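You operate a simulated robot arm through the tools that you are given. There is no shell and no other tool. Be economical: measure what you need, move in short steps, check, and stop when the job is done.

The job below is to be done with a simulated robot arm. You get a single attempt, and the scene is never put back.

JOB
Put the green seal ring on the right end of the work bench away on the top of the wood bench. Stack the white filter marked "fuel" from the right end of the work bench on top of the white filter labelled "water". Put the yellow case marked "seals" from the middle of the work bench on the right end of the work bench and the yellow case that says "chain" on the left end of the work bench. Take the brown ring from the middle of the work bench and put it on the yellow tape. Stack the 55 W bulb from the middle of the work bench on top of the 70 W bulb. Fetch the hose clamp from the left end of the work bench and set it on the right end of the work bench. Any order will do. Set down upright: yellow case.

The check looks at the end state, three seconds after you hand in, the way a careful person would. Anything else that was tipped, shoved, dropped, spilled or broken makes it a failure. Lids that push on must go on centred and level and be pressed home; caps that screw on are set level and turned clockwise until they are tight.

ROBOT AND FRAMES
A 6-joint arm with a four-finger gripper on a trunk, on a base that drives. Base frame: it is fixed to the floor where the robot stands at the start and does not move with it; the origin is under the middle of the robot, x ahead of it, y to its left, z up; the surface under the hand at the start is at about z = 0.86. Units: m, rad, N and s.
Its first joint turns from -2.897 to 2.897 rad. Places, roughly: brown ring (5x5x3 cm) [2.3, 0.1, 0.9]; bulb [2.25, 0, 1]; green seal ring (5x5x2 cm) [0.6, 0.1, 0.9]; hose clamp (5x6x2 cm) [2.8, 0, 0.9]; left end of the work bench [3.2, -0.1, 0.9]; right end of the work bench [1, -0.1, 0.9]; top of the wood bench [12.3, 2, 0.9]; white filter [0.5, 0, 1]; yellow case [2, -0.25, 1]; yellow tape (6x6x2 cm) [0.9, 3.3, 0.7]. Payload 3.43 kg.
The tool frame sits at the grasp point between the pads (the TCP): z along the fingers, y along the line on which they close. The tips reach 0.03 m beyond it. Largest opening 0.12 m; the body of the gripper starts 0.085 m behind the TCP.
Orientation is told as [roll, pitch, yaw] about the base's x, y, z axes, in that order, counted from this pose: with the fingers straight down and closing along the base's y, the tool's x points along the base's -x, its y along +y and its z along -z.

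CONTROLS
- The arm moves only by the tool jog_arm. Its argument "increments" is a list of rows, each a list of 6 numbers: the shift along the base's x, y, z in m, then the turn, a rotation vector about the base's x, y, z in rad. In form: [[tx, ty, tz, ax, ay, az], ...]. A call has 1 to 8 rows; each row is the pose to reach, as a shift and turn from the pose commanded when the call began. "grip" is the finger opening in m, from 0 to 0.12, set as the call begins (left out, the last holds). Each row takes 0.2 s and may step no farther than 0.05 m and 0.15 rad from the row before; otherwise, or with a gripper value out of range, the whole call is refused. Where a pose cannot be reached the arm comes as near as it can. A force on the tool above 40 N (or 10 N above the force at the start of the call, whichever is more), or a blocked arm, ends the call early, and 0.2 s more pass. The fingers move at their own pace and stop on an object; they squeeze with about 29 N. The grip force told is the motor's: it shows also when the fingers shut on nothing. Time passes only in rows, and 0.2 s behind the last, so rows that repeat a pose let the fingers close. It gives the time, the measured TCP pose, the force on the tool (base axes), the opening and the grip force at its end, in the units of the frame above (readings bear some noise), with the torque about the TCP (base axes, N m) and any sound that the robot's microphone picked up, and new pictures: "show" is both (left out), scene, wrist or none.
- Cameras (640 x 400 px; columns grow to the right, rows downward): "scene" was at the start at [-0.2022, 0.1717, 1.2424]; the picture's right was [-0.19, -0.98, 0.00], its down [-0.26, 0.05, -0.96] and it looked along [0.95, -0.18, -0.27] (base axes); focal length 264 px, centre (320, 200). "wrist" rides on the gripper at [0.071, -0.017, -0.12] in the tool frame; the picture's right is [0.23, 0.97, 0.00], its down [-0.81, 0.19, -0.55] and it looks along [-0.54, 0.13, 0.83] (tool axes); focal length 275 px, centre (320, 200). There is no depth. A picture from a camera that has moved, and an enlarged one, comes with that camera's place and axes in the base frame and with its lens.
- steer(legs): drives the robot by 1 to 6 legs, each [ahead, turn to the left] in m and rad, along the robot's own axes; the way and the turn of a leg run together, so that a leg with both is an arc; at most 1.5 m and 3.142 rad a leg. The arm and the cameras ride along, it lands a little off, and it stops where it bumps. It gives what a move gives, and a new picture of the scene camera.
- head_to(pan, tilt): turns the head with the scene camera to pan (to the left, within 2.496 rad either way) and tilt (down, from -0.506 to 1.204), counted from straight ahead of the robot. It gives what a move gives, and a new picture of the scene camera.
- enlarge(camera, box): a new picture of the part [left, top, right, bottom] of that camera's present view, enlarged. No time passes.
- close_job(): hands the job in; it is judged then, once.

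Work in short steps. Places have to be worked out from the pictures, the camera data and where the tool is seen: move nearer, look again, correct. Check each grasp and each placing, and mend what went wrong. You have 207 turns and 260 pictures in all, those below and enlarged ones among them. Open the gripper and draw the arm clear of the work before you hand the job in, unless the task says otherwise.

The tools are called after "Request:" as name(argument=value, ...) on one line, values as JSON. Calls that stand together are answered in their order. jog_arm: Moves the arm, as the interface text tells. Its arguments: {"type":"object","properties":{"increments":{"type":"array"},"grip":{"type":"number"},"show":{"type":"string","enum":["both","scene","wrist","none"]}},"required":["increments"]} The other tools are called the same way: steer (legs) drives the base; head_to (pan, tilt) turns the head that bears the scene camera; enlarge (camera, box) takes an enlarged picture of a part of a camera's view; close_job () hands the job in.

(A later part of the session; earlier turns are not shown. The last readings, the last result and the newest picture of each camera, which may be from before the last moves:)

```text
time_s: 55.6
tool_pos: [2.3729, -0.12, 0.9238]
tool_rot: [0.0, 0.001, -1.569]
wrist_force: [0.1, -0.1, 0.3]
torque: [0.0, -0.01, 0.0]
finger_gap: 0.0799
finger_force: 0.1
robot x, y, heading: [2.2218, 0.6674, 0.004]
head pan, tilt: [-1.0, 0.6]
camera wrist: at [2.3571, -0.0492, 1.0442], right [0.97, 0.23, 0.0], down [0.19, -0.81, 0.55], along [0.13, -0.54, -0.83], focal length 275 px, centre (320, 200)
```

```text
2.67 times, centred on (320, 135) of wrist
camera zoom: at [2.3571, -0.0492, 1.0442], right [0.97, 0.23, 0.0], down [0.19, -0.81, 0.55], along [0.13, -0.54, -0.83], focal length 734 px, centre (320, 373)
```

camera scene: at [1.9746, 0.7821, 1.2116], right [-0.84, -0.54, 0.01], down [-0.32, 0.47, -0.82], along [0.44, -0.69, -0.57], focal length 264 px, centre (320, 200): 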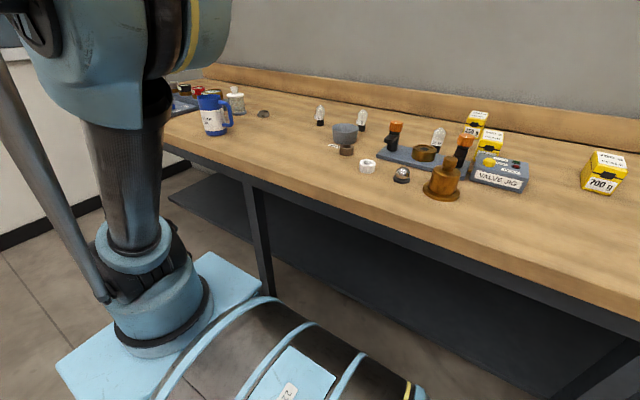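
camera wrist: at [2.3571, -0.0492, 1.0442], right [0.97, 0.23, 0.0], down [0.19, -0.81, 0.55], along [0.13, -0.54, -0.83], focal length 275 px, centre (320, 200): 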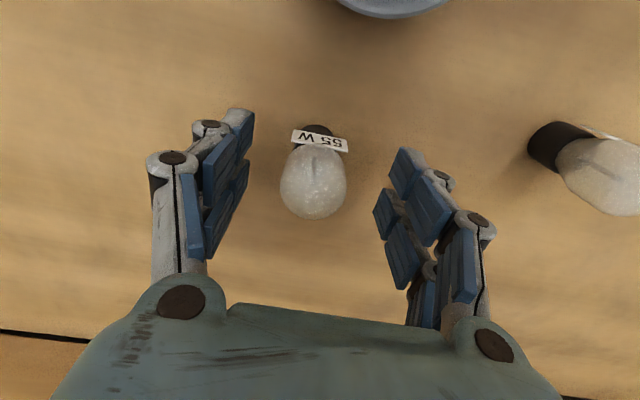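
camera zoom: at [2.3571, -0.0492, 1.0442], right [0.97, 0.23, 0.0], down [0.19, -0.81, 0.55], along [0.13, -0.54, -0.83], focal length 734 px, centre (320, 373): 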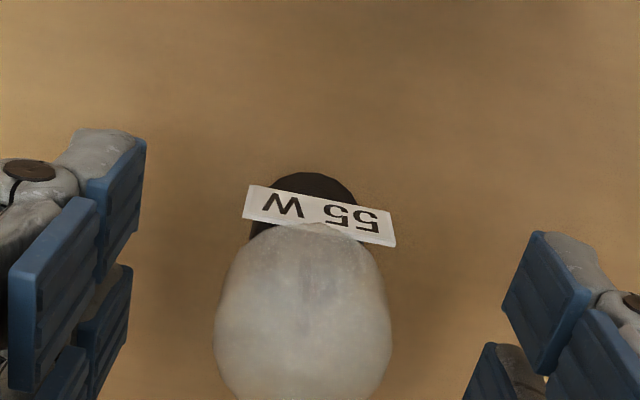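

Bulb is ~3 mm to the left of centre; I shift x by -3 mm and close.

Request:
jog_arm(increments=[[-0.003, 0, 0, 0, 0, 0], [-0.003, 0, 0, 0, 0, 0]], show="none")

Request:
jog_arm(increments=[[0, 0, 0, 0, 0, 0], [0, 0, 0, 0, 0, 0]], grip=0.02, show="wrist")

```text
time_s: 56.2
tool_pos: [2.37, -0.1206, 0.9241]
tool_rot: [-0.001, -0.001, -1.569]
wrist_force: [0.2, 0.1, 0.5]
torque: [-0.02, 0.01, 0.01]
finger_gap: 0.0799
finger_force: 0.0
robot x, y, heading: [2.224, 0.6678, 0.007]
head pan, tilt: [-1.0, 0.6]
```

```text
time_s: 56.8
tool_pos: [2.3698, -0.1211, 0.9239]
tool_rot: [-0.002, -0.003, -1.568]
wrist_force: [-0.6, -0.5, 1.9]
torque: [-0.03, 0.0, 0.0]
finger_gap: 0.0322
finger_force: 29.0
robot x, y, heading: [2.2218, 0.6691, 0.005]
head pan, tilt: [-1.0, 0.6]
camera wrist: at [2.3539, -0.0498, 1.0447], right [0.97, 0.23, 0.0], down [0.19, -0.81, 0.55], along [0.13, -0.54, -0.83], focal length 275 px, centre (320, 200)
```

wrist: 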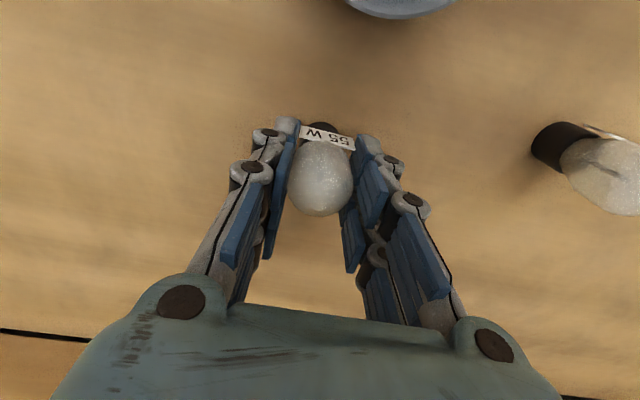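

Held (gap 0.032). Lift.

Request:
jog_arm(increments=[[0, 0, 0.03, 0, 0, 0], [0, 0, 0.07, 0, 0, 0], [0, 0, 0.11, 0, 0, 0], [0.04, 0.01, 0.13, 0, 0, 0], [0.08, 0.02, 0.13, 0, 0, 0], [0.08, 0.02, 0.13, 0, 0, 0]], show="both")

Request:
enlarge(camera="wrist", box=[260, 60, 500, 210])

```text
time_s: 58.2
tool_pos: [2.4463, -0.102, 1.0565]
tool_rot: [-0.001, -0.001, -1.569]
wrist_force: [0.3, 0.2, -0.2]
torque: [0.02, 0.02, 0.02]
finger_gap: 0.0322
finger_force: 28.9
robot x, y, heading: [2.2208, 0.6648, 0.002]
head pan, tilt: [-1.0, 0.6]
camera scene: at [1.9746, 0.782, 1.2116], right [-0.84, -0.54, 0.01], down [-0.32, 0.47, -0.82], along [0.44, -0.69, -0.57], focal length 264 px, centre (320, 200)
camera wrist: at [2.4307, -0.0303, 1.1764], right [0.97, 0.23, 0.0], down [0.19, -0.81, 0.55], along [0.13, -0.54, -0.83], focal length 275 px, centre (320, 200)
```

scene: 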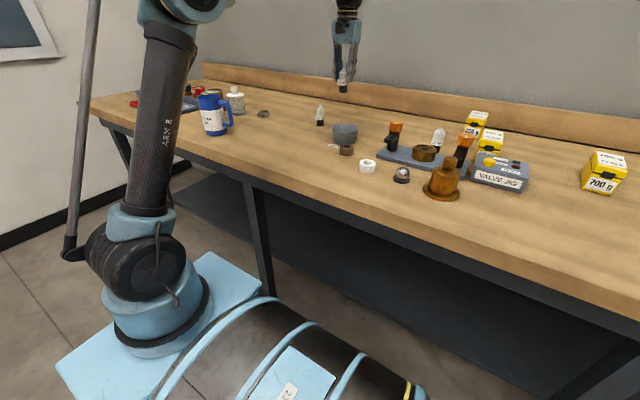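
wrist: 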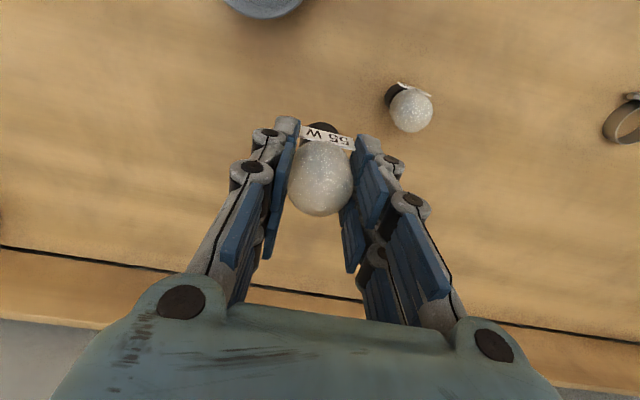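

```text
2.67 times, centred on (380, 135) of wrist
camera zoom: at [2.4307, -0.0303, 1.1764], right [0.97, 0.23, 0.0], down [0.19, -0.81, 0.55], along [0.13, -0.54, -0.83], focal length 734 px, centre (160, 373)
```

zoom: 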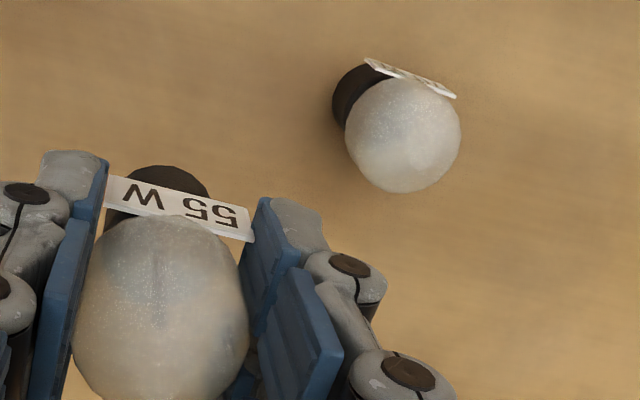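

70 W measures ≈(2.530,-0.082). I go just behind it (y≈-0.14) so both bulbs are visible in line.

Request:
jog_arm(increments=[[0.04, -0.018, 0, 0, 0, 0], [0.082, -0.038, 0, 0, 0, 0], [0.082, -0.038, 0, 0, 0, 0]], show="wrist")

Request:
enlarge(camera="wrist", box=[200, 20, 440, 170])

```text
time_s: 59.0
tool_pos: [2.5296, -0.1394, 1.0558]
tool_rot: [-0.002, -0.002, -1.569]
wrist_force: [-0.3, -0.1, -0.4]
torque: [0.02, -0.02, -0.04]
finger_gap: 0.0319
finger_force: 29.6
robot x, y, heading: [2.2211, 0.6689, 0.002]
head pan, tilt: [-1.0, 0.6]
camera wrist: at [2.5139, -0.0685, 1.1768], right [0.97, 0.23, 0.0], down [0.19, -0.81, 0.55], along [0.13, -0.54, -0.83], focal length 275 px, centre (320, 200)
```

wrist: 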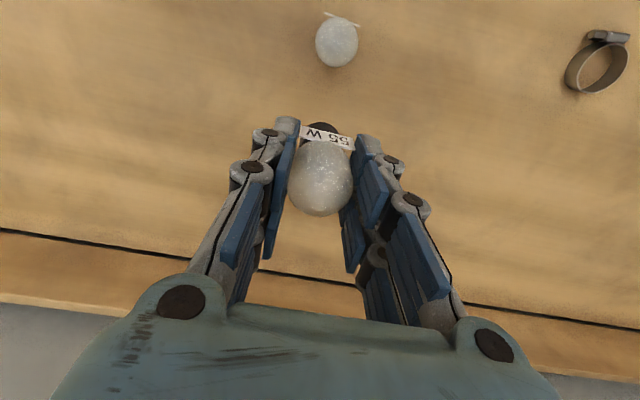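

```text
2.67 times, centred on (320, 95) of wrist
camera zoom: at [2.5139, -0.0685, 1.1768], right [0.97, 0.23, 0.0], down [0.19, -0.81, 0.55], along [0.13, -0.54, -0.83], focal length 734 px, centre (320, 480)
```

zoom: 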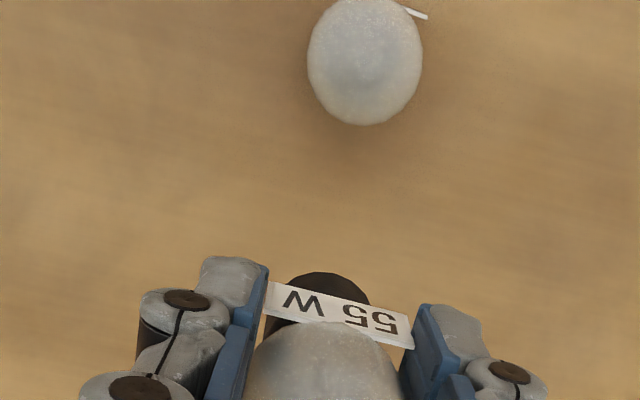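

Camera is nearly right above the 70 W: centre (2.532,-0.083). Accounting for the base offset in the grip, I move by (+0.0045,+0.058) and lower partway.

Request:
jog_arm(increments=[[0.002, 0.03, 0, 0, 0, 0], [0.0045, 0.058, 0, 0, 0, 0], [0.0045, 0.058, -0.02, 0, 0, 0], [0.0045, 0.058, -0.038, 0, 0, 0], [0.0045, 0.058, -0.038, 0, 0, 0]], show="both")

Request:
enlarge(camera="wrist", box=[220, 30, 420, 155])

Request:
enlarge(camera="scene", box=[288, 70, 352, 130])

```text
time_s: 60.2
tool_pos: [2.5366, -0.083, 1.0173]
tool_rot: [-0.001, -0.002, -1.569]
wrist_force: [0.2, 0.9, -1.1]
torque: [0.01, 0.01, 0.05]
finger_gap: 0.0319
finger_force: 29.3
robot x, y, heading: [2.2186, 0.6686, 0.002]
head pan, tilt: [-1.0, 0.6]
camera scene: at [1.9747, 0.782, 1.2116], right [-0.84, -0.54, 0.01], down [-0.32, 0.47, -0.82], along [0.44, -0.69, -0.57], focal length 264 px, centre (320, 200)
camera wrist: at [2.5198, -0.0112, 1.1375], right [0.97, 0.23, 0.0], down [0.19, -0.81, 0.55], along [0.13, -0.54, -0.83], focal length 275 px, centre (320, 200)
```

scene: 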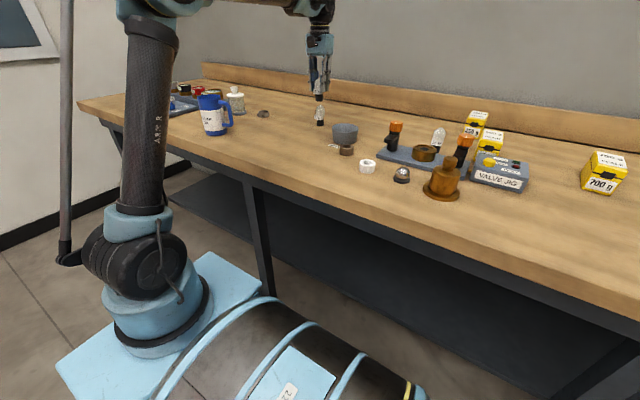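
wrist: 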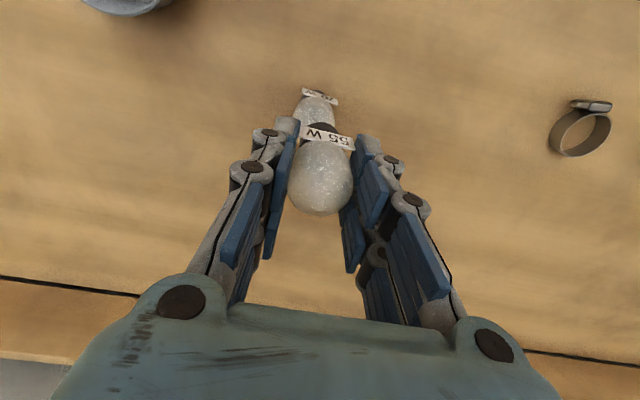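

```text
3.20 times, centred on (320, 92) of wrist
camera zoom: at [2.5198, -0.0112, 1.1375], right [0.97, 0.23, 0.0], down [0.19, -0.81, 0.55], along [0.13, -0.54, -0.83], focal length 881 px, centre (320, 544)
```

zoom: 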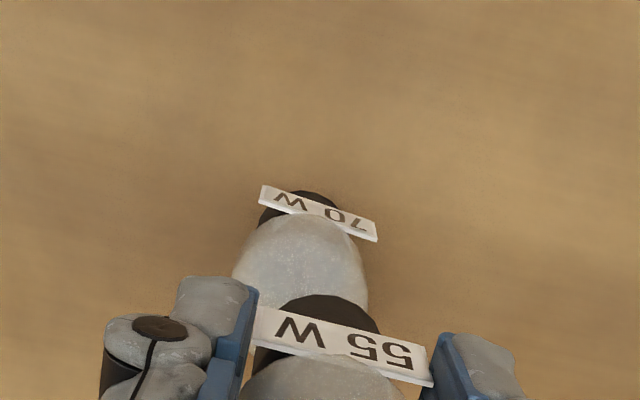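

```text
6.67 times, centred on (320, 100) of scene
camera zoom: at [1.9747, 0.782, 1.2116], right [-0.84, -0.54, 0.01], down [-0.32, 0.47, -0.82], along [0.44, -0.69, -0.57], focal length 1756 px, centre (320, 867)
```

zoom: 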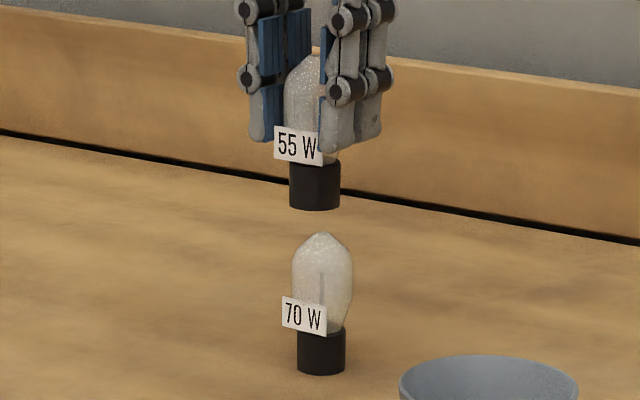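

Both views show the 55 W about 4 mm too far in +x. I correct and lower 12 mm, then compare again.

Request:
jog_arm(increments=[[-0.004, 0, 0, 0, 0, 0], [-0.004, 0, -0.007, 0, 0, 0], [-0.004, 0, -0.007, 0, 0, 0]], show="none")

Request:
enlarge(camera="wrist", box=[220, 30, 420, 155])

Request:
enlarge(camera="scene", box=[296, 80, 344, 128])

```text
time_s: 61.0
tool_pos: [2.5318, -0.083, 1.0108]
tool_rot: [-0.001, -0.002, -1.569]
wrist_force: [-0.6, 0.4, -0.3]
torque: [-0.02, 0.03, 0.02]
finger_gap: 0.0319
finger_force: 28.5
robot x, y, heading: [2.2214, 0.6693, 0.005]
head pan, tilt: [-1.0, 0.6]
```

```text
3.20 times, centred on (320, 92) of wrist
camera zoom: at [2.5158, -0.0106, 1.1303], right [0.97, 0.23, 0.0], down [0.19, -0.81, 0.55], along [0.13, -0.54, -0.83], focal length 881 px, centre (320, 544)
```

zoom: 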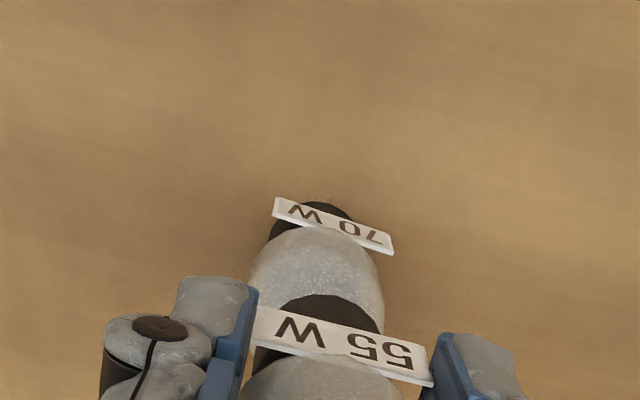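

```text
8.33 times, centred on (320, 104) of scene
camera zoom: at [1.9747, 0.782, 1.2116], right [-0.84, -0.54, 0.01], down [-0.32, 0.47, -0.82], along [0.44, -0.69, -0.57], focal length 2196 px, centre (320, 1000)
```

zoom: 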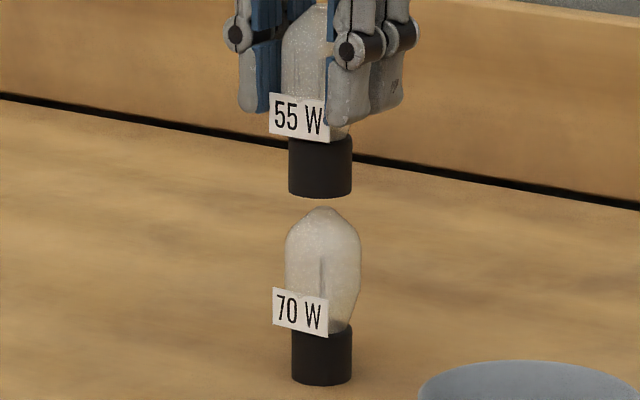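

Nearly coaxial; a final -1.5 mm in y, then lower to just above contact and look.

Request:
jog_arm(increments=[[0, -0.0015, 0, 0, 0, 0], [0, -0.0015, -0.005, 0, 0, 0], [0, -0.0015, -0.008, 0, 0, 0], [0, -0.0015, -0.008, 0, 0, 0]], show="none")

Request:
enlarge(camera="wrist", box=[220, 30, 420, 155])

Request:
enlarge(camera="scene", box=[296, 80, 344, 128])

```text
time_s: 62.0
tool_pos: [2.5315, -0.083, 1.0012]
tool_rot: [-0.001, -0.002, -1.57]
wrist_force: [0.9, 0.8, -0.6]
torque: [-0.05, 0.02, -0.02]
finger_gap: 0.0316
finger_force: 28.7
robot x, y, heading: [2.2204, 0.6728, 0.002]
head pan, tilt: [-1.0, 0.6]
```

```text
3.20 times, centred on (320, 92) of wrist
camera zoom: at [2.5161, -0.0124, 1.1216], right [0.97, 0.23, 0.0], down [0.19, -0.81, 0.55], along [0.13, -0.54, -0.83], focal length 881 px, centre (320, 544)
```

zoom: 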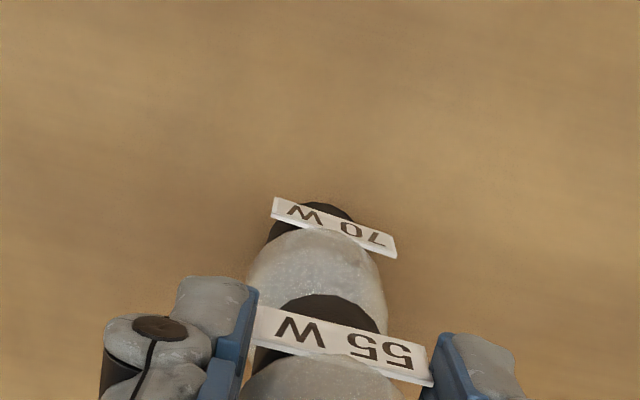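

```text
8.33 times, centred on (320, 104) of scene
camera zoom: at [1.9747, 0.782, 1.2116], right [-0.84, -0.54, 0.01], down [-0.32, 0.47, -0.82], along [0.44, -0.69, -0.57], focal length 2196 px, centre (320, 1000)
```

zoom: 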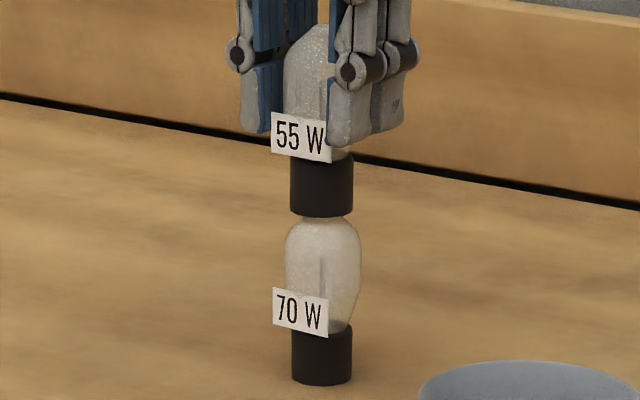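

Coaxial now and nearly touching. Lower 1 mm at a time, watching the force.

Request:
jog_arm(increments=[[0, 0, -0.001, 0, 0, 0], [0, 0, -0.002, 0, 0, 0], [0, 0, -0.002, 0, 0, 0]], show="none")

Request:
jog_arm(increments=[[0, 0, -0.001, 0, 0, 0], [0, 0, -0.001, 0, 0, 0]], show="none")

```text
time_s: 62.8
tool_pos: [2.5325, -0.0833, 1.0003]
tool_rot: [-0.003, -0.001, -1.568]
wrist_force: [0.6, -0.7, 14.4]
torque: [-0.12, -0.09, 0.01]
finger_gap: 0.032
finger_force: 29.2
robot x, y, heading: [2.2229, 0.6704, 0.002]
head pan, tilt: [-1.0, 0.6]
```

```text
time_s: 63.4
tool_pos: [2.5316, -0.0827, 0.9989]
tool_rot: [-0.001, -0.002, -1.568]
wrist_force: [0.5, -0.1, 19.3]
torque: [-0.02, -0.03, -0.02]
finger_gap: 0.032
finger_force: 28.8
robot x, y, heading: [2.2208, 0.668, 0.004]
head pan, tilt: [-1.0, 0.6]
```

Firm contact at 19 N with almost no torque. I relieve the load before opening.

Request:
jog_arm(increments=[[0, 0, 0.001, 0, 0, 0], [0, 0, 0.002, 0, 0, 0], [0, 0, 0.002, 0, 0, 0]], show="none")

Request:
enlarge(camera="scene", box=[296, 80, 344, 128])

```text
time_s: 64.2
tool_pos: [2.5311, -0.0841, 1.0002]
tool_rot: [-0.003, -0.002, -1.57]
wrist_force: [-1.1, 0.2, 0.5]
torque: [0.0, 0.02, 0.03]
finger_gap: 0.0318
finger_force: 28.8
robot x, y, heading: [2.2196, 0.667, 0.006]
head pan, tilt: [-1.0, 0.6]
```

```text
8.33 times, centred on (320, 104) of scene
camera zoom: at [1.9747, 0.782, 1.2116], right [-0.84, -0.54, 0.01], down [-0.32, 0.47, -0.82], along [0.44, -0.69, -0.57], focal length 2196 px, centre (320, 1000)
```

zoom: 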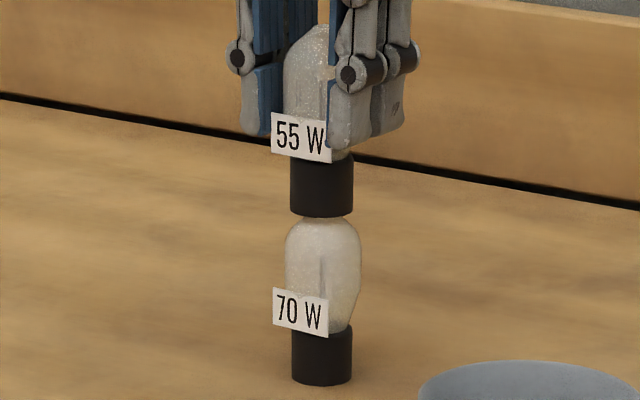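

Now just at touch. I lower 0.7 mm for light contact and open slightly (fingers still bracketing it) to see if it stands.

Request:
jog_arm(increments=[[0, 0, -0.0007, 0, 0, 0], [0, 0, -0.0007, 0, 0, 0]], show="none")

Request:
jog_arm(increments=[[0, 0, 0, 0, 0, 0], [0, 0, 0, 0, 0, 0], [0, 0, 0, 0, 0, 0]], grip=0.044, show="none")

Request:
enlarge(camera="scene", box=[296, 80, 344, 128])

Request:
enlarge(camera="wrist", box=[220, 80, 420, 205])

```text
time_s: 64.8
tool_pos: [2.5308, -0.0832, 1.0004]
tool_rot: [-0.002, -0.001, -1.57]
wrist_force: [-0.5, 0.1, 0.7]
torque: [0.02, 0.0, 0.03]
finger_gap: 0.0318
finger_force: 28.6
robot x, y, heading: [2.2252, 0.6695, 0.003]
head pan, tilt: [-1.0, 0.6]
```

```text
time_s: 65.6
tool_pos: [2.532, -0.0828, 1.0017]
tool_rot: [-0.004, -0.002, -1.569]
wrist_force: [-0.2, 0.2, 1.2]
torque: [0.02, 0.04, 0.0]
finger_gap: 0.0439
finger_force: 0.0
robot x, y, heading: [2.2213, 0.6673, 0.006]
head pan, tilt: [-1.0, 0.6]
```

```text
8.33 times, centred on (320, 104) of scene
camera zoom: at [1.9747, 0.782, 1.2116], right [-0.84, -0.54, 0.01], down [-0.32, 0.47, -0.82], along [0.44, -0.69, -0.57], focal length 2196 px, centre (320, 1000)
```

zoom: 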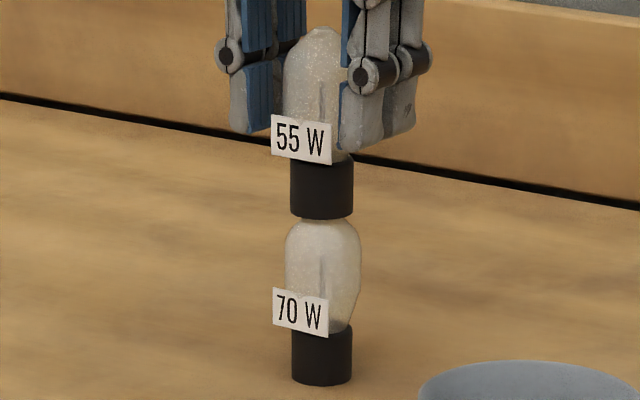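

```text
3.20 times, centred on (320, 142) of wrist
camera zoom: at [2.5159, -0.0123, 1.1204], right [0.97, 0.23, 0.0], down [0.19, -0.81, 0.55], along [0.13, -0.54, -0.83], focal length 881 px, centre (320, 384)
```

zoom: 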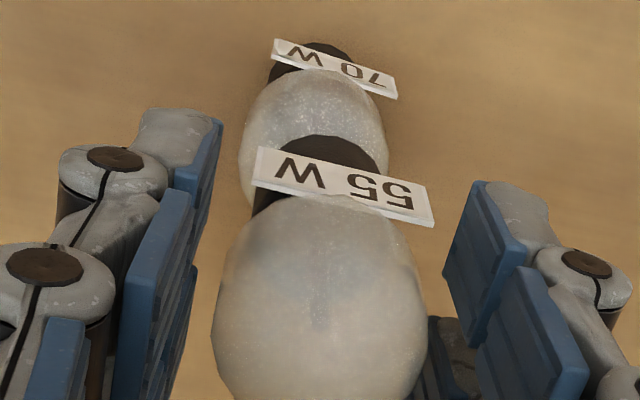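

It stands on its own, upright. I open fully and withdraw straight up, slowly at first.

Request:
jog_arm(increments=[[0, 0, 0, 0, 0, 0], [0, 0, 0, 0, 0, 0]], grip=0.08, show="none")

Request:
jog_arm(increments=[[0, 0, 0.02, 0, 0, 0], [0, 0, 0.06, 0, 0, 0], [0, 0, 0.1, 0, 0, 0], [0, 0, 0.14, 0, 0, 0], [0, 0, 0.18, 0, 0, 0], [0, 0.04, 0.2, 0, 0, 0], [0, 0.08, 0.2, 0, 0, 0], [0, 0.08, 0.2, 0, 0, 0]], grip=0.12, show="wrist")

Request:
enlarge(camera="scene", box=[288, 70, 352, 130])

```text
time_s: 66.2
tool_pos: [2.5312, -0.0826, 1.0001]
tool_rot: [-0.002, -0.001, -1.568]
wrist_force: [-0.3, -0.4, 0.5]
torque: [0.0, 0.0, 0.0]
finger_gap: 0.0799
finger_force: 0.0
robot x, y, heading: [2.2204, 0.6721, 0.007]
head pan, tilt: [-1.0, 0.6]
```

```text
time_s: 68.0
tool_pos: [2.5338, -0.0051, 1.1983]
tool_rot: [-0.002, -0.002, -1.569]
wrist_force: [0.5, 0.9, -0.1]
torque: [0.0, 0.01, 0.02]
finger_gap: 0.1201
finger_force: 0.0
robot x, y, heading: [2.2248, 0.669, 0.01]
head pan, tilt: [-1.0, 0.6]
camera wrist: at [2.5181, 0.0671, 1.3186], right [0.97, 0.23, 0.0], down [0.19, -0.81, 0.55], along [0.13, -0.54, -0.83], focal length 275 px, centre (320, 200)
```

wrist: 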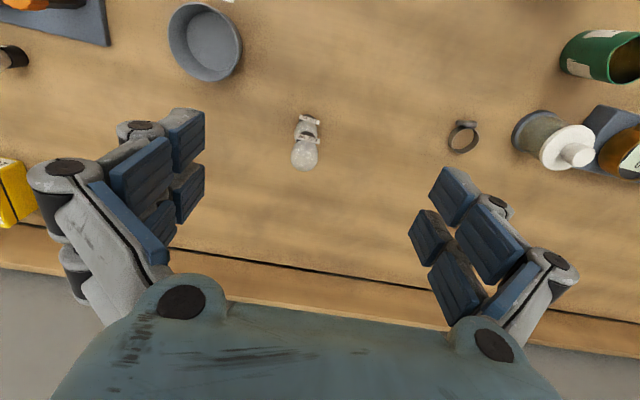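

```text
6.67 times, centred on (320, 100) of scene
camera zoom: at [1.9747, 0.782, 1.2116], right [-0.84, -0.54, 0.01], down [-0.32, 0.47, -0.82], along [0.44, -0.69, -0.57], focal length 1756 px, centre (320, 867)
```

zoom: 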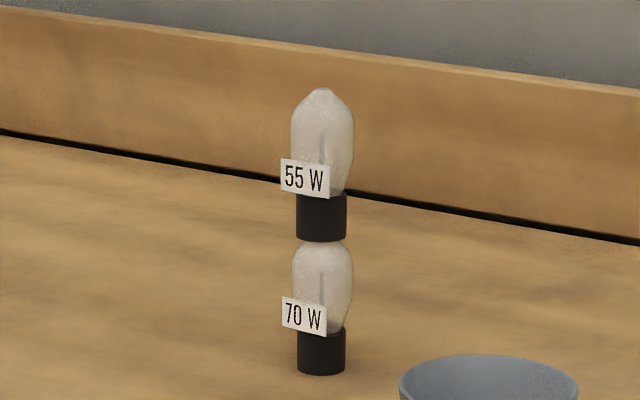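

Bulb stack is done. Next CHAIN: move the hand at z≈1.2 back to x≈1.97.

Request:
jog_arm(increments=[[-0.047, 0.005, 0, 0, 0, 0], [-0.094, 0.01, 0, 0, 0, 0], [-0.141, 0.015, 0, 0, 0, 0], [-0.188, 0.02, 0, 0, 0, 0], [-0.235, 0.025, 0, 0, 0, 0], [-0.282, 0.03, 0, 0, 0, 0], [-0.329, 0.03, 0, 0, 0, 0], [-0.376, 0.03, 0, 0, 0, 0]], show="none")

Request:
jog_arm(increments=[[-0.047, 0, 0, 0, 0, 0], [-0.094, 0, 0, 0, 0, 0], [-0.141, 0, 0, 0, 0, 0], [-0.188, 0, 0, 0, 0, 0], [-0.2, 0, 0, 0, 0, 0]], show="wrist")

Request:
enlarge(camera="wrist", box=[200, 90, 440, 240])

```text
time_s: 69.8
tool_pos: [2.1588, 0.0267, 1.2011]
tool_rot: [-0.001, 0.0, -1.566]
wrist_force: [1.2, 0.4, 0.9]
torque: [-0.03, 0.1, 0.03]
finger_gap: 0.12
finger_force: 0.0
robot x, y, heading: [2.2217, 0.6696, 0.008]
head pan, tilt: [-1.0, 0.6]
```

```text
time_s: 71.0
tool_pos: [1.9626, 0.0383, 1.1871]
tool_rot: [0.0, -0.002, -1.567]
wrist_force: [0.0, -2.4, -0.8]
torque: [0.15, -0.01, 0.0]
finger_gap: 0.1199
finger_force: 0.1
out of reach, approached as far as the arm can: row 4, 5
robot x, y, heading: [2.2214, 0.6698, 0.008]
head pan, tilt: [-1.0, 0.6]
camera wrist: at [1.9471, 0.1101, 1.3069], right [0.97, 0.23, 0.0], down [0.2, -0.81, 0.55], along [0.13, -0.54, -0.83], focal length 275 px, centre (320, 200)
```

wrist: 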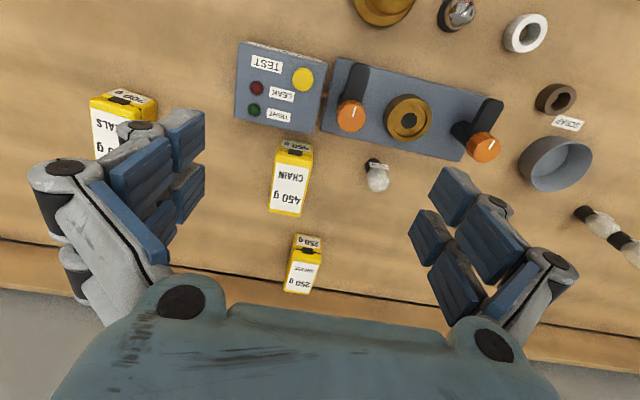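

```text
2.67 times, centred on (320, 165) of wrist
camera zoom: at [1.9471, 0.1101, 1.3069], right [0.97, 0.23, 0.0], down [0.2, -0.81, 0.55], along [0.13, -0.54, -0.83], focal length 734 px, centre (320, 293)
```

zoom: 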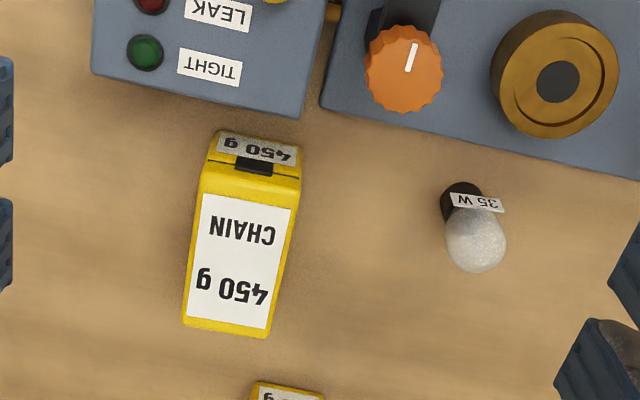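

CHAIN measures centre ≈(1.952,-0.122), ~0.057 wide in x, ~0.10 deep, top z≈0.945, square to the bench. The arm was near a limit here, so I drive the base back 0.2 m first.

Request:
steer(legs=[[-0.2, 0]])

Request:
jog_arm(increments=[[0.04, -0.02, 0, 0, 0, 0], [0.08, -0.04, 0, 0, 0, 0], [0.12, -0.06, 0, 0, 0, 0], [0.16, -0.08, 0, 0, 0, 0], [0.19, -0.1, -0.02, 0, 0, 0], [0.19, -0.13, -0.05, 0, 0, 0], [0.19, -0.16, -0.08, 0, 0, 0], [0.19, -0.16, -0.08, 0, 0, 0]], show="wrist")

```text
time_s: 72.6
tool_pos: [1.774, 0.0366, 1.1939]
tool_rot: [-0.013, -0.002, -1.566]
wrist_force: [0.5, 0.2, 0.8]
torque: [-0.07, -0.02, 0.0]
finger_gap: 0.1203
finger_force: 0.0
robot x, y, heading: [2.0229, 0.6688, 0.003]
head pan, tilt: [-1.0, 0.6]
camera scene: at [1.7651, 0.7809, 1.2096], right [-0.84, -0.54, 0.0], down [-0.31, 0.47, -0.82], along [0.45, -0.69, -0.57], focal length 264 px, centre (320, 200)
```

scene: 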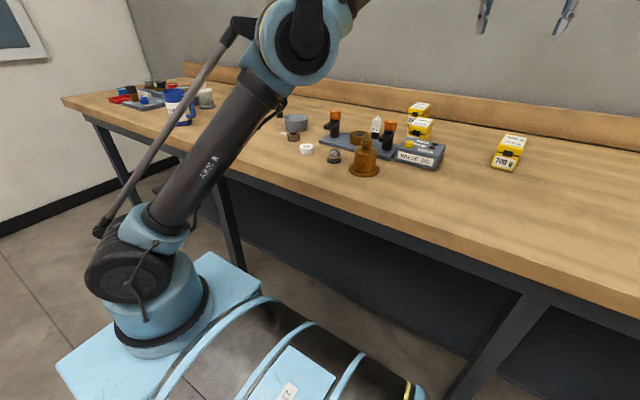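

```text
time_s: 74.4
tool_pos: [1.96, -0.1261, 1.1115]
tool_rot: [-0.007, -0.002, -1.566]
wrist_force: [0.0, 0.4, 0.3]
torque: [-0.01, -0.02, -0.03]
finger_gap: 0.1201
finger_force: 0.1
robot x, y, heading: [2.0195, 0.6671, 0.005]
head pan, tilt: [-1.0, 0.6]
camera wrist: at [1.9445, -0.0549, 1.2319], right [0.97, 0.24, -0.01], down [0.2, -0.81, 0.55], along [0.12, -0.54, -0.83], focal length 275 px, centre (320, 200)
```

wrist: 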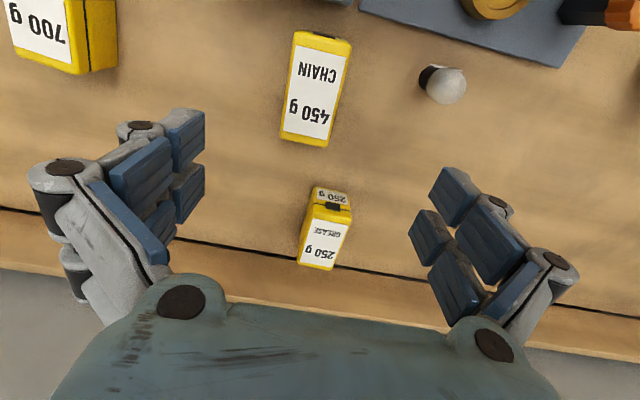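

Centre ≈(1.949,-0.120), yaw about +0.03. I lower around it.

Request:
jog_arm(increments=[[-0.01, 0.005, -0.02, 0, 0, 0.03], [-0.01, 0.005, -0.06, 0, 0, 0.03], [-0.01, 0.005, -0.1, 0, 0, 0.03], [-0.01, 0.005, -0.14, 0, 0, 0.03], [-0.01, 0.005, -0.18, 0, 0, 0.03], [-0.01, 0.005, -0.203, 0, 0, 0.03], [-0.01, 0.005, -0.203, 0, 0, 0.03]], show="wrist")

```text
time_s: 76.0
tool_pos: [1.9517, -0.1189, 0.9093]
tool_rot: [-0.007, 0.001, -1.536]
wrist_force: [0.6, 0.8, 0.8]
torque: [-0.02, 0.02, -0.01]
finger_gap: 0.12
finger_force: 0.2
robot x, y, heading: [2.024, 0.6675, 0.008]
head pan, tilt: [-1.0, 0.6]
camera wrist: at [1.9335, -0.048, 1.0296], right [0.96, 0.26, -0.01], down [0.22, -0.8, 0.55], along [0.14, -0.53, -0.83], focal length 275 px, centre (320, 200)
```

wrist: 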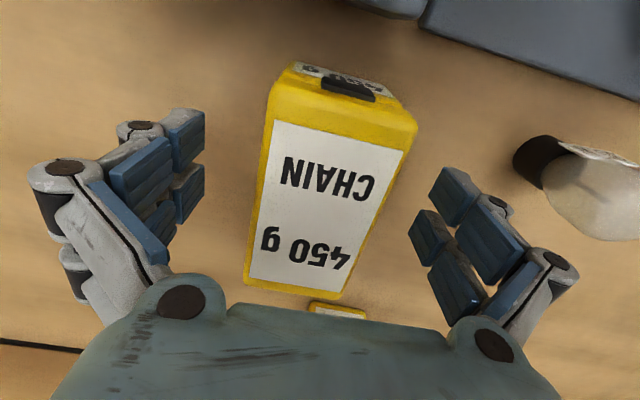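

Fingers straddle the case squarely. Close.

Request:
jog_arm(increments=[[0, 0, 0, 0, 0, 0], [0, 0, 0, 0, 0, 0], [0, 0, 0, 0, 0, 0]], grip=0.03, show="none")

Request:
jog_arm(increments=[[0, 0, 0.03, 0, 0, 0], [0, 0, 0.07, 0, 0, 0], [0, 0, 0.11, 0, 0, 0], [0, 0, 0.15, 0, 0, 0], [0, 0, 0.19, 0, 0, 0], [0, 0.03, 0.22, 0, 0, 0], [0, 0.03, 0.22, 0, 0, 0]], show="wrist")

```text
time_s: 76.8
tool_pos: [1.9504, -0.1182, 0.9102]
tool_rot: [-0.007, -0.002, -1.536]
wrist_force: [0.2, -0.7, 7.5]
torque: [-0.19, 0.34, -0.01]
finger_gap: 0.0578
finger_force: 28.8
robot x, y, heading: [2.0195, 0.6696, 0.012]
head pan, tilt: [-1.0, 0.6]
```

```text
time_s: 78.4
tool_pos: [1.9484, -0.0877, 1.1305]
tool_rot: [-0.007, 0.001, -1.536]
wrist_force: [0.2, -0.3, -4.3]
torque: [-0.01, -0.02, 0.0]
finger_gap: 0.0579
finger_force: 28.8
robot x, y, heading: [2.0256, 0.6687, 0.004]
head pan, tilt: [-1.0, 0.6]
camera wrist: at [1.9308, -0.0168, 1.2503], right [0.96, 0.26, -0.01], down [0.22, -0.8, 0.55], along [0.14, -0.53, -0.83], focal length 275 px, centre (320, 200)
```

wrist: 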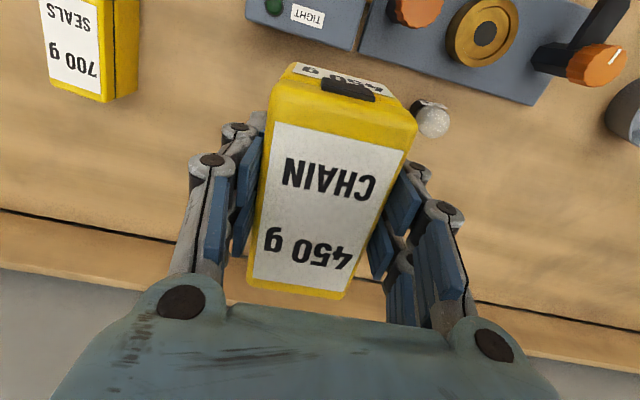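

Case held level. Raise and draw it back before driving to the left end.

Request:
jog_arm(increments=[[0, 0.03, 0.03, 0, 0, 0], [0, 0.06, 0.06, 0, 0, 0], [0, 0.09, 0.09, 0, 0, 0], [0, 0.12, 0.12, 0, 0, 0], [0, 0.16, 0.13, 0, 0, 0], [0, 0.16, 0.13, 0, 0, 0]], show="none")

Request:
steer(legs=[[0.85, 0]])

Request:
enlarge(camera="wrist", box=[0, 0, 640, 400])

```text
time_s: 79.8
tool_pos: [1.9508, 0.069, 1.2601]
tool_rot: [-0.007, 0.0, -1.535]
wrist_force: [-0.1, -0.4, -3.9]
torque: [0.06, -0.01, 0.05]
finger_gap: 0.0578
finger_force: 28.6
robot x, y, heading: [2.0213, 0.6662, 0.005]
head pan, tilt: [-1.0, 0.6]
```

```text
time_s: 84.3
tool_pos: [2.8024, 0.0799, 1.26]
tool_rot: [-0.007, -0.001, -1.518]
wrist_force: [-0.1, -0.1, -4.8]
torque: [0.04, 0.03, 0.02]
finger_gap: 0.0579
finger_force: 29.0
robot x, y, heading: [2.8642, 0.676, 0.023]
head pan, tilt: [-1.0, 0.6]
camera scene: at [2.6136, 0.7878, 1.2116], right [-0.83, -0.56, 0.01], down [-0.33, 0.47, -0.82], along [0.45, -0.68, -0.57], focal length 264 px, centre (320, 200)
```

scene: 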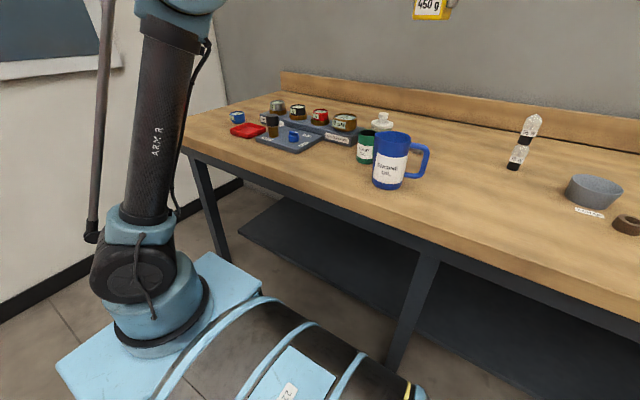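

```text
1.00 times, centred on (320, 200) of wrist (not enlarged: the box is as wide or as high as the picture)
camera zoom: at [2.7842, 0.1506, 1.3798], right [0.96, 0.28, -0.01], down [0.24, -0.8, 0.55], along [0.15, -0.53, -0.83], focal length 275 px, centre (320, 200)
```

zoom: 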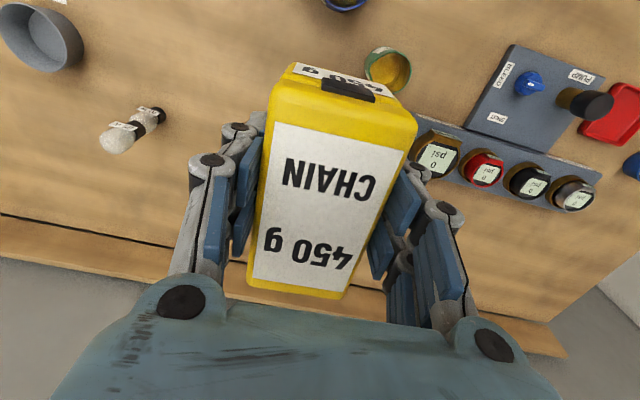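

The left end has trays in front but free space at the back around (3.2,-0.25). I drive 0.3 m further.

Request:
steer(legs=[[0.3, -0.025]])

Request:
enlarge(camera="wrist", box=[0, 0, 640, 400])

```text
time_s: 86.4
tool_pos: [3.0715, 0.0859, 1.2584]
tool_rot: [0.006, -0.001, -1.548]
wrist_force: [-0.1, -0.8, -4.4]
torque: [0.05, 0.02, 0.0]
finger_gap: 0.0577
finger_force: 29.2
robot x, y, heading: [3.1665, 0.6815, -0.005]
head pan, tilt: [-1.0, 0.6]
camera scene: at [2.9194, 0.7982, 1.2116], right [-0.85, -0.53, 0.01], down [-0.31, 0.48, -0.82], along [0.43, -0.7, -0.57], focal length 264 px, centre (320, 200)
```

scene: 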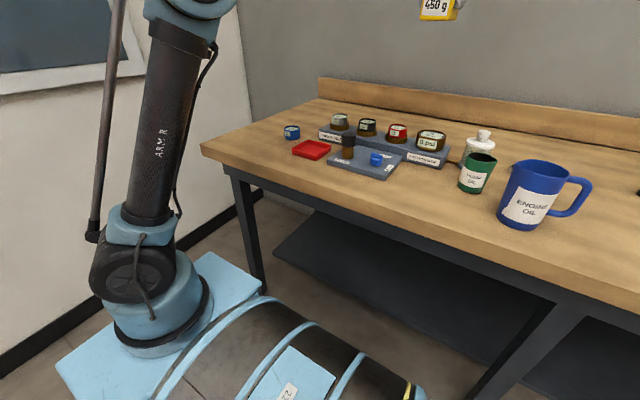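

```text
1.00 times, centred on (320, 200) of wrist (not enlarged: the box is as wide or as high as the picture)
camera zoom: at [3.0536, 0.1566, 1.3784], right [0.97, 0.25, 0.0], down [0.21, -0.81, 0.56], along [0.14, -0.54, -0.83], focal length 275 px, centre (320, 200)
```

zoom: 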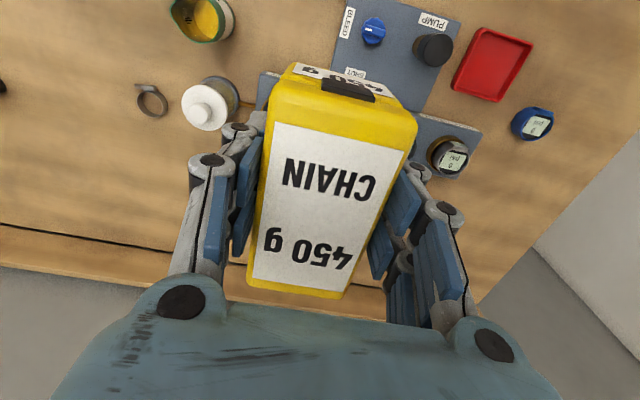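

Behind the gauge tray (rear edge y≈-0.05) is free up to the backboard (y≈-0.41). I carry the case to (3.15,-0.24) and look.

Request:
jog_arm(increments=[[0.012, -0.042, -0.01, 0, 0, 0], [0.024, -0.084, -0.02, 0, 0, 0], [0.036, -0.126, -0.03, 0, 0, 0], [0.048, -0.168, -0.04, 0, 0, 0], [0.06, -0.21, -0.05, 0, 0, 0], [0.07, -0.252, -0.06, 0, 0, 0], [0.08, -0.294, -0.07, 0, 0, 0], [0.08, -0.328, -0.08, 0, 0, 0]], show="none")

Request:
jog_arm(increments=[[0, 0, -0.04, 0, 0, 0], [0, 0, -0.08, 0, 0, 0], [0, 0, -0.12, 0, 0, 0], [0, 0, -0.12, 0, 0, 0]], show="both")

```text
time_s: 88.2
tool_pos: [3.1598, -0.1453, 1.1178]
tool_rot: [0.016, -0.003, -1.548]
wrist_force: [-1.2, -0.2, -4.7]
torque: [0.01, -0.01, 0.01]
finger_gap: 0.0578
finger_force: 29.3
out of reach, approached as far as the arm can: row 3, 4, 5, 6, 7, 8
robot x, y, heading: [3.1676, 0.6816, -0.006]
head pan, tilt: [-1.0, 0.6]
```

```text
time_s: 89.2
tool_pos: [3.1597, -0.1479, 1.0021]
tool_rot: [0.017, -0.003, -1.548]
wrist_force: [-0.1, 0.2, -3.8]
torque: [0.03, -0.01, -0.02]
finger_gap: 0.0578
finger_force: 28.6
robot x, y, heading: [3.1645, 0.6822, -0.004]
head pan, tilt: [-1.0, 0.6]
camera scene: at [2.9194, 0.7981, 1.2116], right [-0.85, -0.53, 0.01], down [-0.31, 0.48, -0.82], along [0.43, -0.7, -0.57], focal length 264 px, centre (320, 200)
camera wrist: at [3.1397, -0.0774, 1.1224], right [0.97, 0.25, 0.02], down [0.2, -0.81, 0.56], along [0.15, -0.54, -0.83], focal length 275 px, centre (320, 200)
```

scene: 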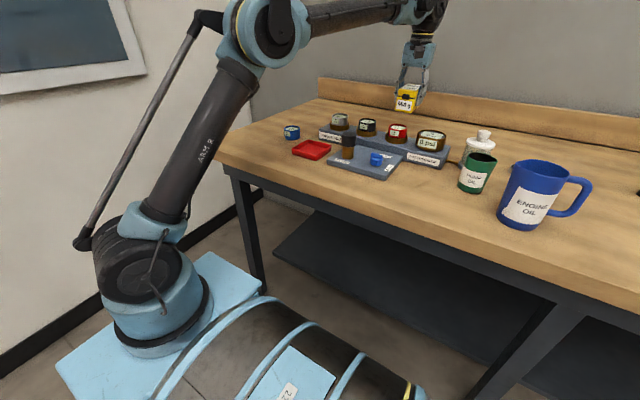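
wrist: 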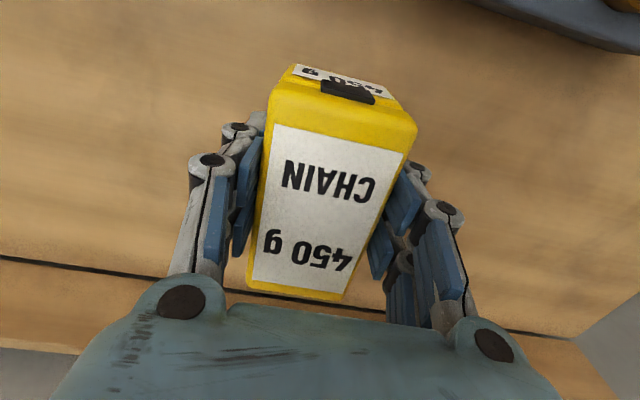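

Reach is limited high up; lower down it extends. I move a further -0.04 in y while lowering to about 4 cm above the bench.

Request:
jog_arm(increments=[[0, -0.02, -0.01, 0, 0, 0], [0, -0.04, -0.02, 0, 0, 0], [0, -0.05, -0.03, 0, 0, 0], [0, -0.05, -0.05, 0, 0, 0], [0, -0.05, -0.05, 0, 0, 0]], show="both")

Request:
enlarge(camera="scene", box=[320, 60, 480, 180])

```text
time_s: 90.4
tool_pos: [3.1601, -0.1977, 0.9543]
tool_rot: [0.016, -0.002, -1.548]
wrist_force: [-0.1, 0.7, -5.4]
torque: [0.01, 0.02, 0.0]
finger_gap: 0.0578
finger_force: 28.9
robot x, y, heading: [3.1685, 0.6826, -0.012]
head pan, tilt: [-1.0, 0.6]
camera scene: at [2.9194, 0.7981, 1.2116], right [-0.85, -0.53, 0.01], down [-0.31, 0.48, -0.82], along [0.43, -0.7, -0.57], focal length 264 px, centre (320, 200)
camera wrist: at [3.1405, -0.1267, 1.0737], right [0.97, 0.25, 0.02], down [0.2, -0.81, 0.56], along [0.15, -0.54, -0.83], focal length 275 px, centre (320, 200)
```

scene: 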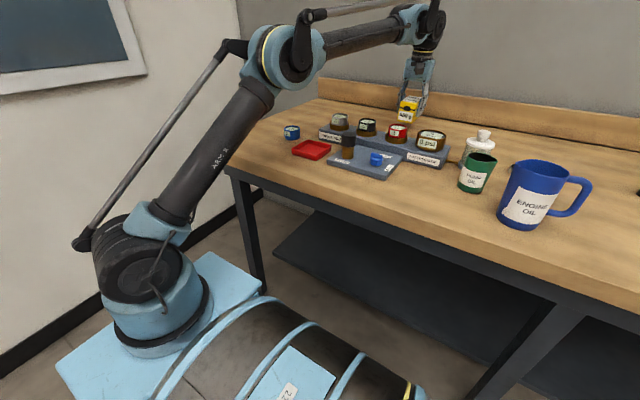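
wrist: 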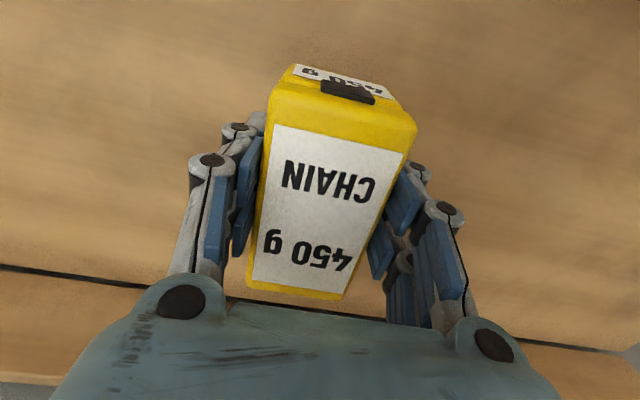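

```text
3.33 times, centred on (400, 120) of scene
camera zoom: at [2.9194, 0.7981, 1.2116], right [-0.85, -0.53, 0.01], down [-0.31, 0.48, -0.82], along [0.43, -0.7, -0.57], focal length 878 px, centre (53, 467)
```

zoom: 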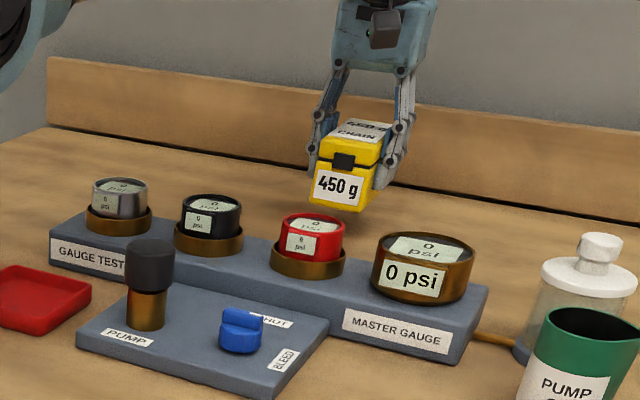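

Clear behind the trays. I level the small roll and lower to the bench.

Request:
jog_arm(increments=[[0, 0, -0.015, 0, 0.01, 0], [0, 0, -0.03, 0, 0.022, 0], [0, 0, -0.04, 0, 0.022, 0], [0, 0, -0.044, 0, 0.022, 0], [0, 0, -0.046, 0, 0.022, 0], [0, 0, -0.046, 0, 0.022, 0]], show="wrist")

```text
time_s: 91.8
tool_pos: [3.1599, -0.1981, 0.9081]
tool_rot: [-0.006, -0.003, -1.55]
wrist_force: [-0.3, -8.9, 19.2]
torque: [-0.33, 0.06, 0.03]
finger_gap: 0.0581
finger_force: 29.0
robot x, y, heading: [3.1636, 0.6793, -0.009]
head pan, tilt: [-1.0, 0.6]
camera wrist: at [3.1436, -0.1271, 1.029], right [0.97, 0.25, -0.01], down [0.21, -0.8, 0.55], along [0.14, -0.54, -0.83], focal length 275 px, centre (320, 200)
```

wrist: 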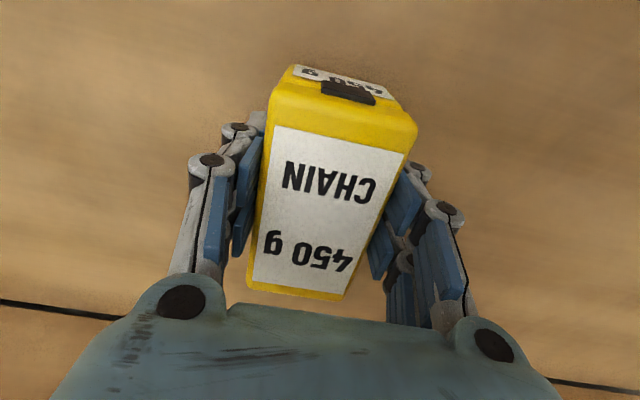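

Contact with the bench (19 N). Open and rise.

Request:
jog_arm(increments=[[0, 0, 0.001, 0, 0, 0], [0, 0, 0.001, 0, 0, 0], [0, 0, 0.001, 0, 0, 0]], grip=0.12, show="none")

Request:
jog_arm(increments=[[0, 0, 0.03, 0, 0, 0], [0, 0.01, 0.07, 0, 0, 0], [0, 0.03, 0.11, 0, 0, 0], [0, 0.05, 0.15, 0, 0, 0], [0, 0.08, 0.18, 0, 0, 0], [0, 0.12, 0.2, 0, 0, 0], [0, 0.16, 0.22, 0, 0, 0], [0, 0.2, 0.24, 0, 0, 0]], show="wrist")

```text
time_s: 92.6
tool_pos: [3.1606, -0.1989, 0.9084]
tool_rot: [-0.007, -0.002, -1.547]
wrist_force: [0.1, -0.2, 0.5]
torque: [0.03, -0.03, 0.01]
finger_gap: 0.1201
finger_force: 0.0
robot x, y, heading: [3.1653, 0.6801, -0.008]
head pan, tilt: [-1.0, 0.6]
```

```text
time_s: 94.4
tool_pos: [3.1623, -0.0008, 1.1478]
tool_rot: [-0.006, -0.003, -1.548]
wrist_force: [-0.5, -1.0, -0.5]
torque: [0.09, -0.02, 0.0]
finger_gap: 0.1203
finger_force: 0.2
robot x, y, heading: [3.1663, 0.6831, -0.007]
head pan, tilt: [-1.0, 0.6]
camera wrist: at [3.1452, 0.0706, 1.2681], right [0.97, 0.25, -0.01], down [0.21, -0.81, 0.55], along [0.14, -0.54, -0.83], focal length 275 px, centre (320, 200)
```

wrist: 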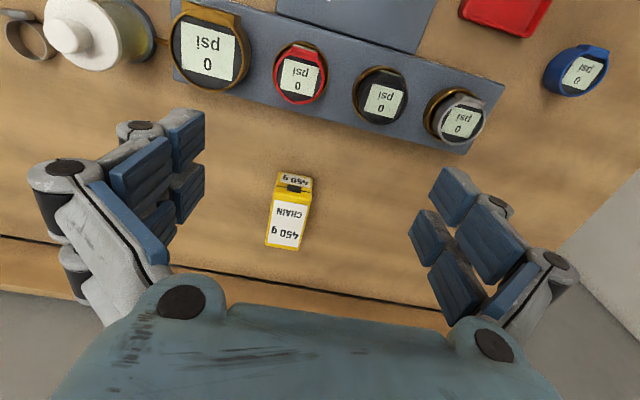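

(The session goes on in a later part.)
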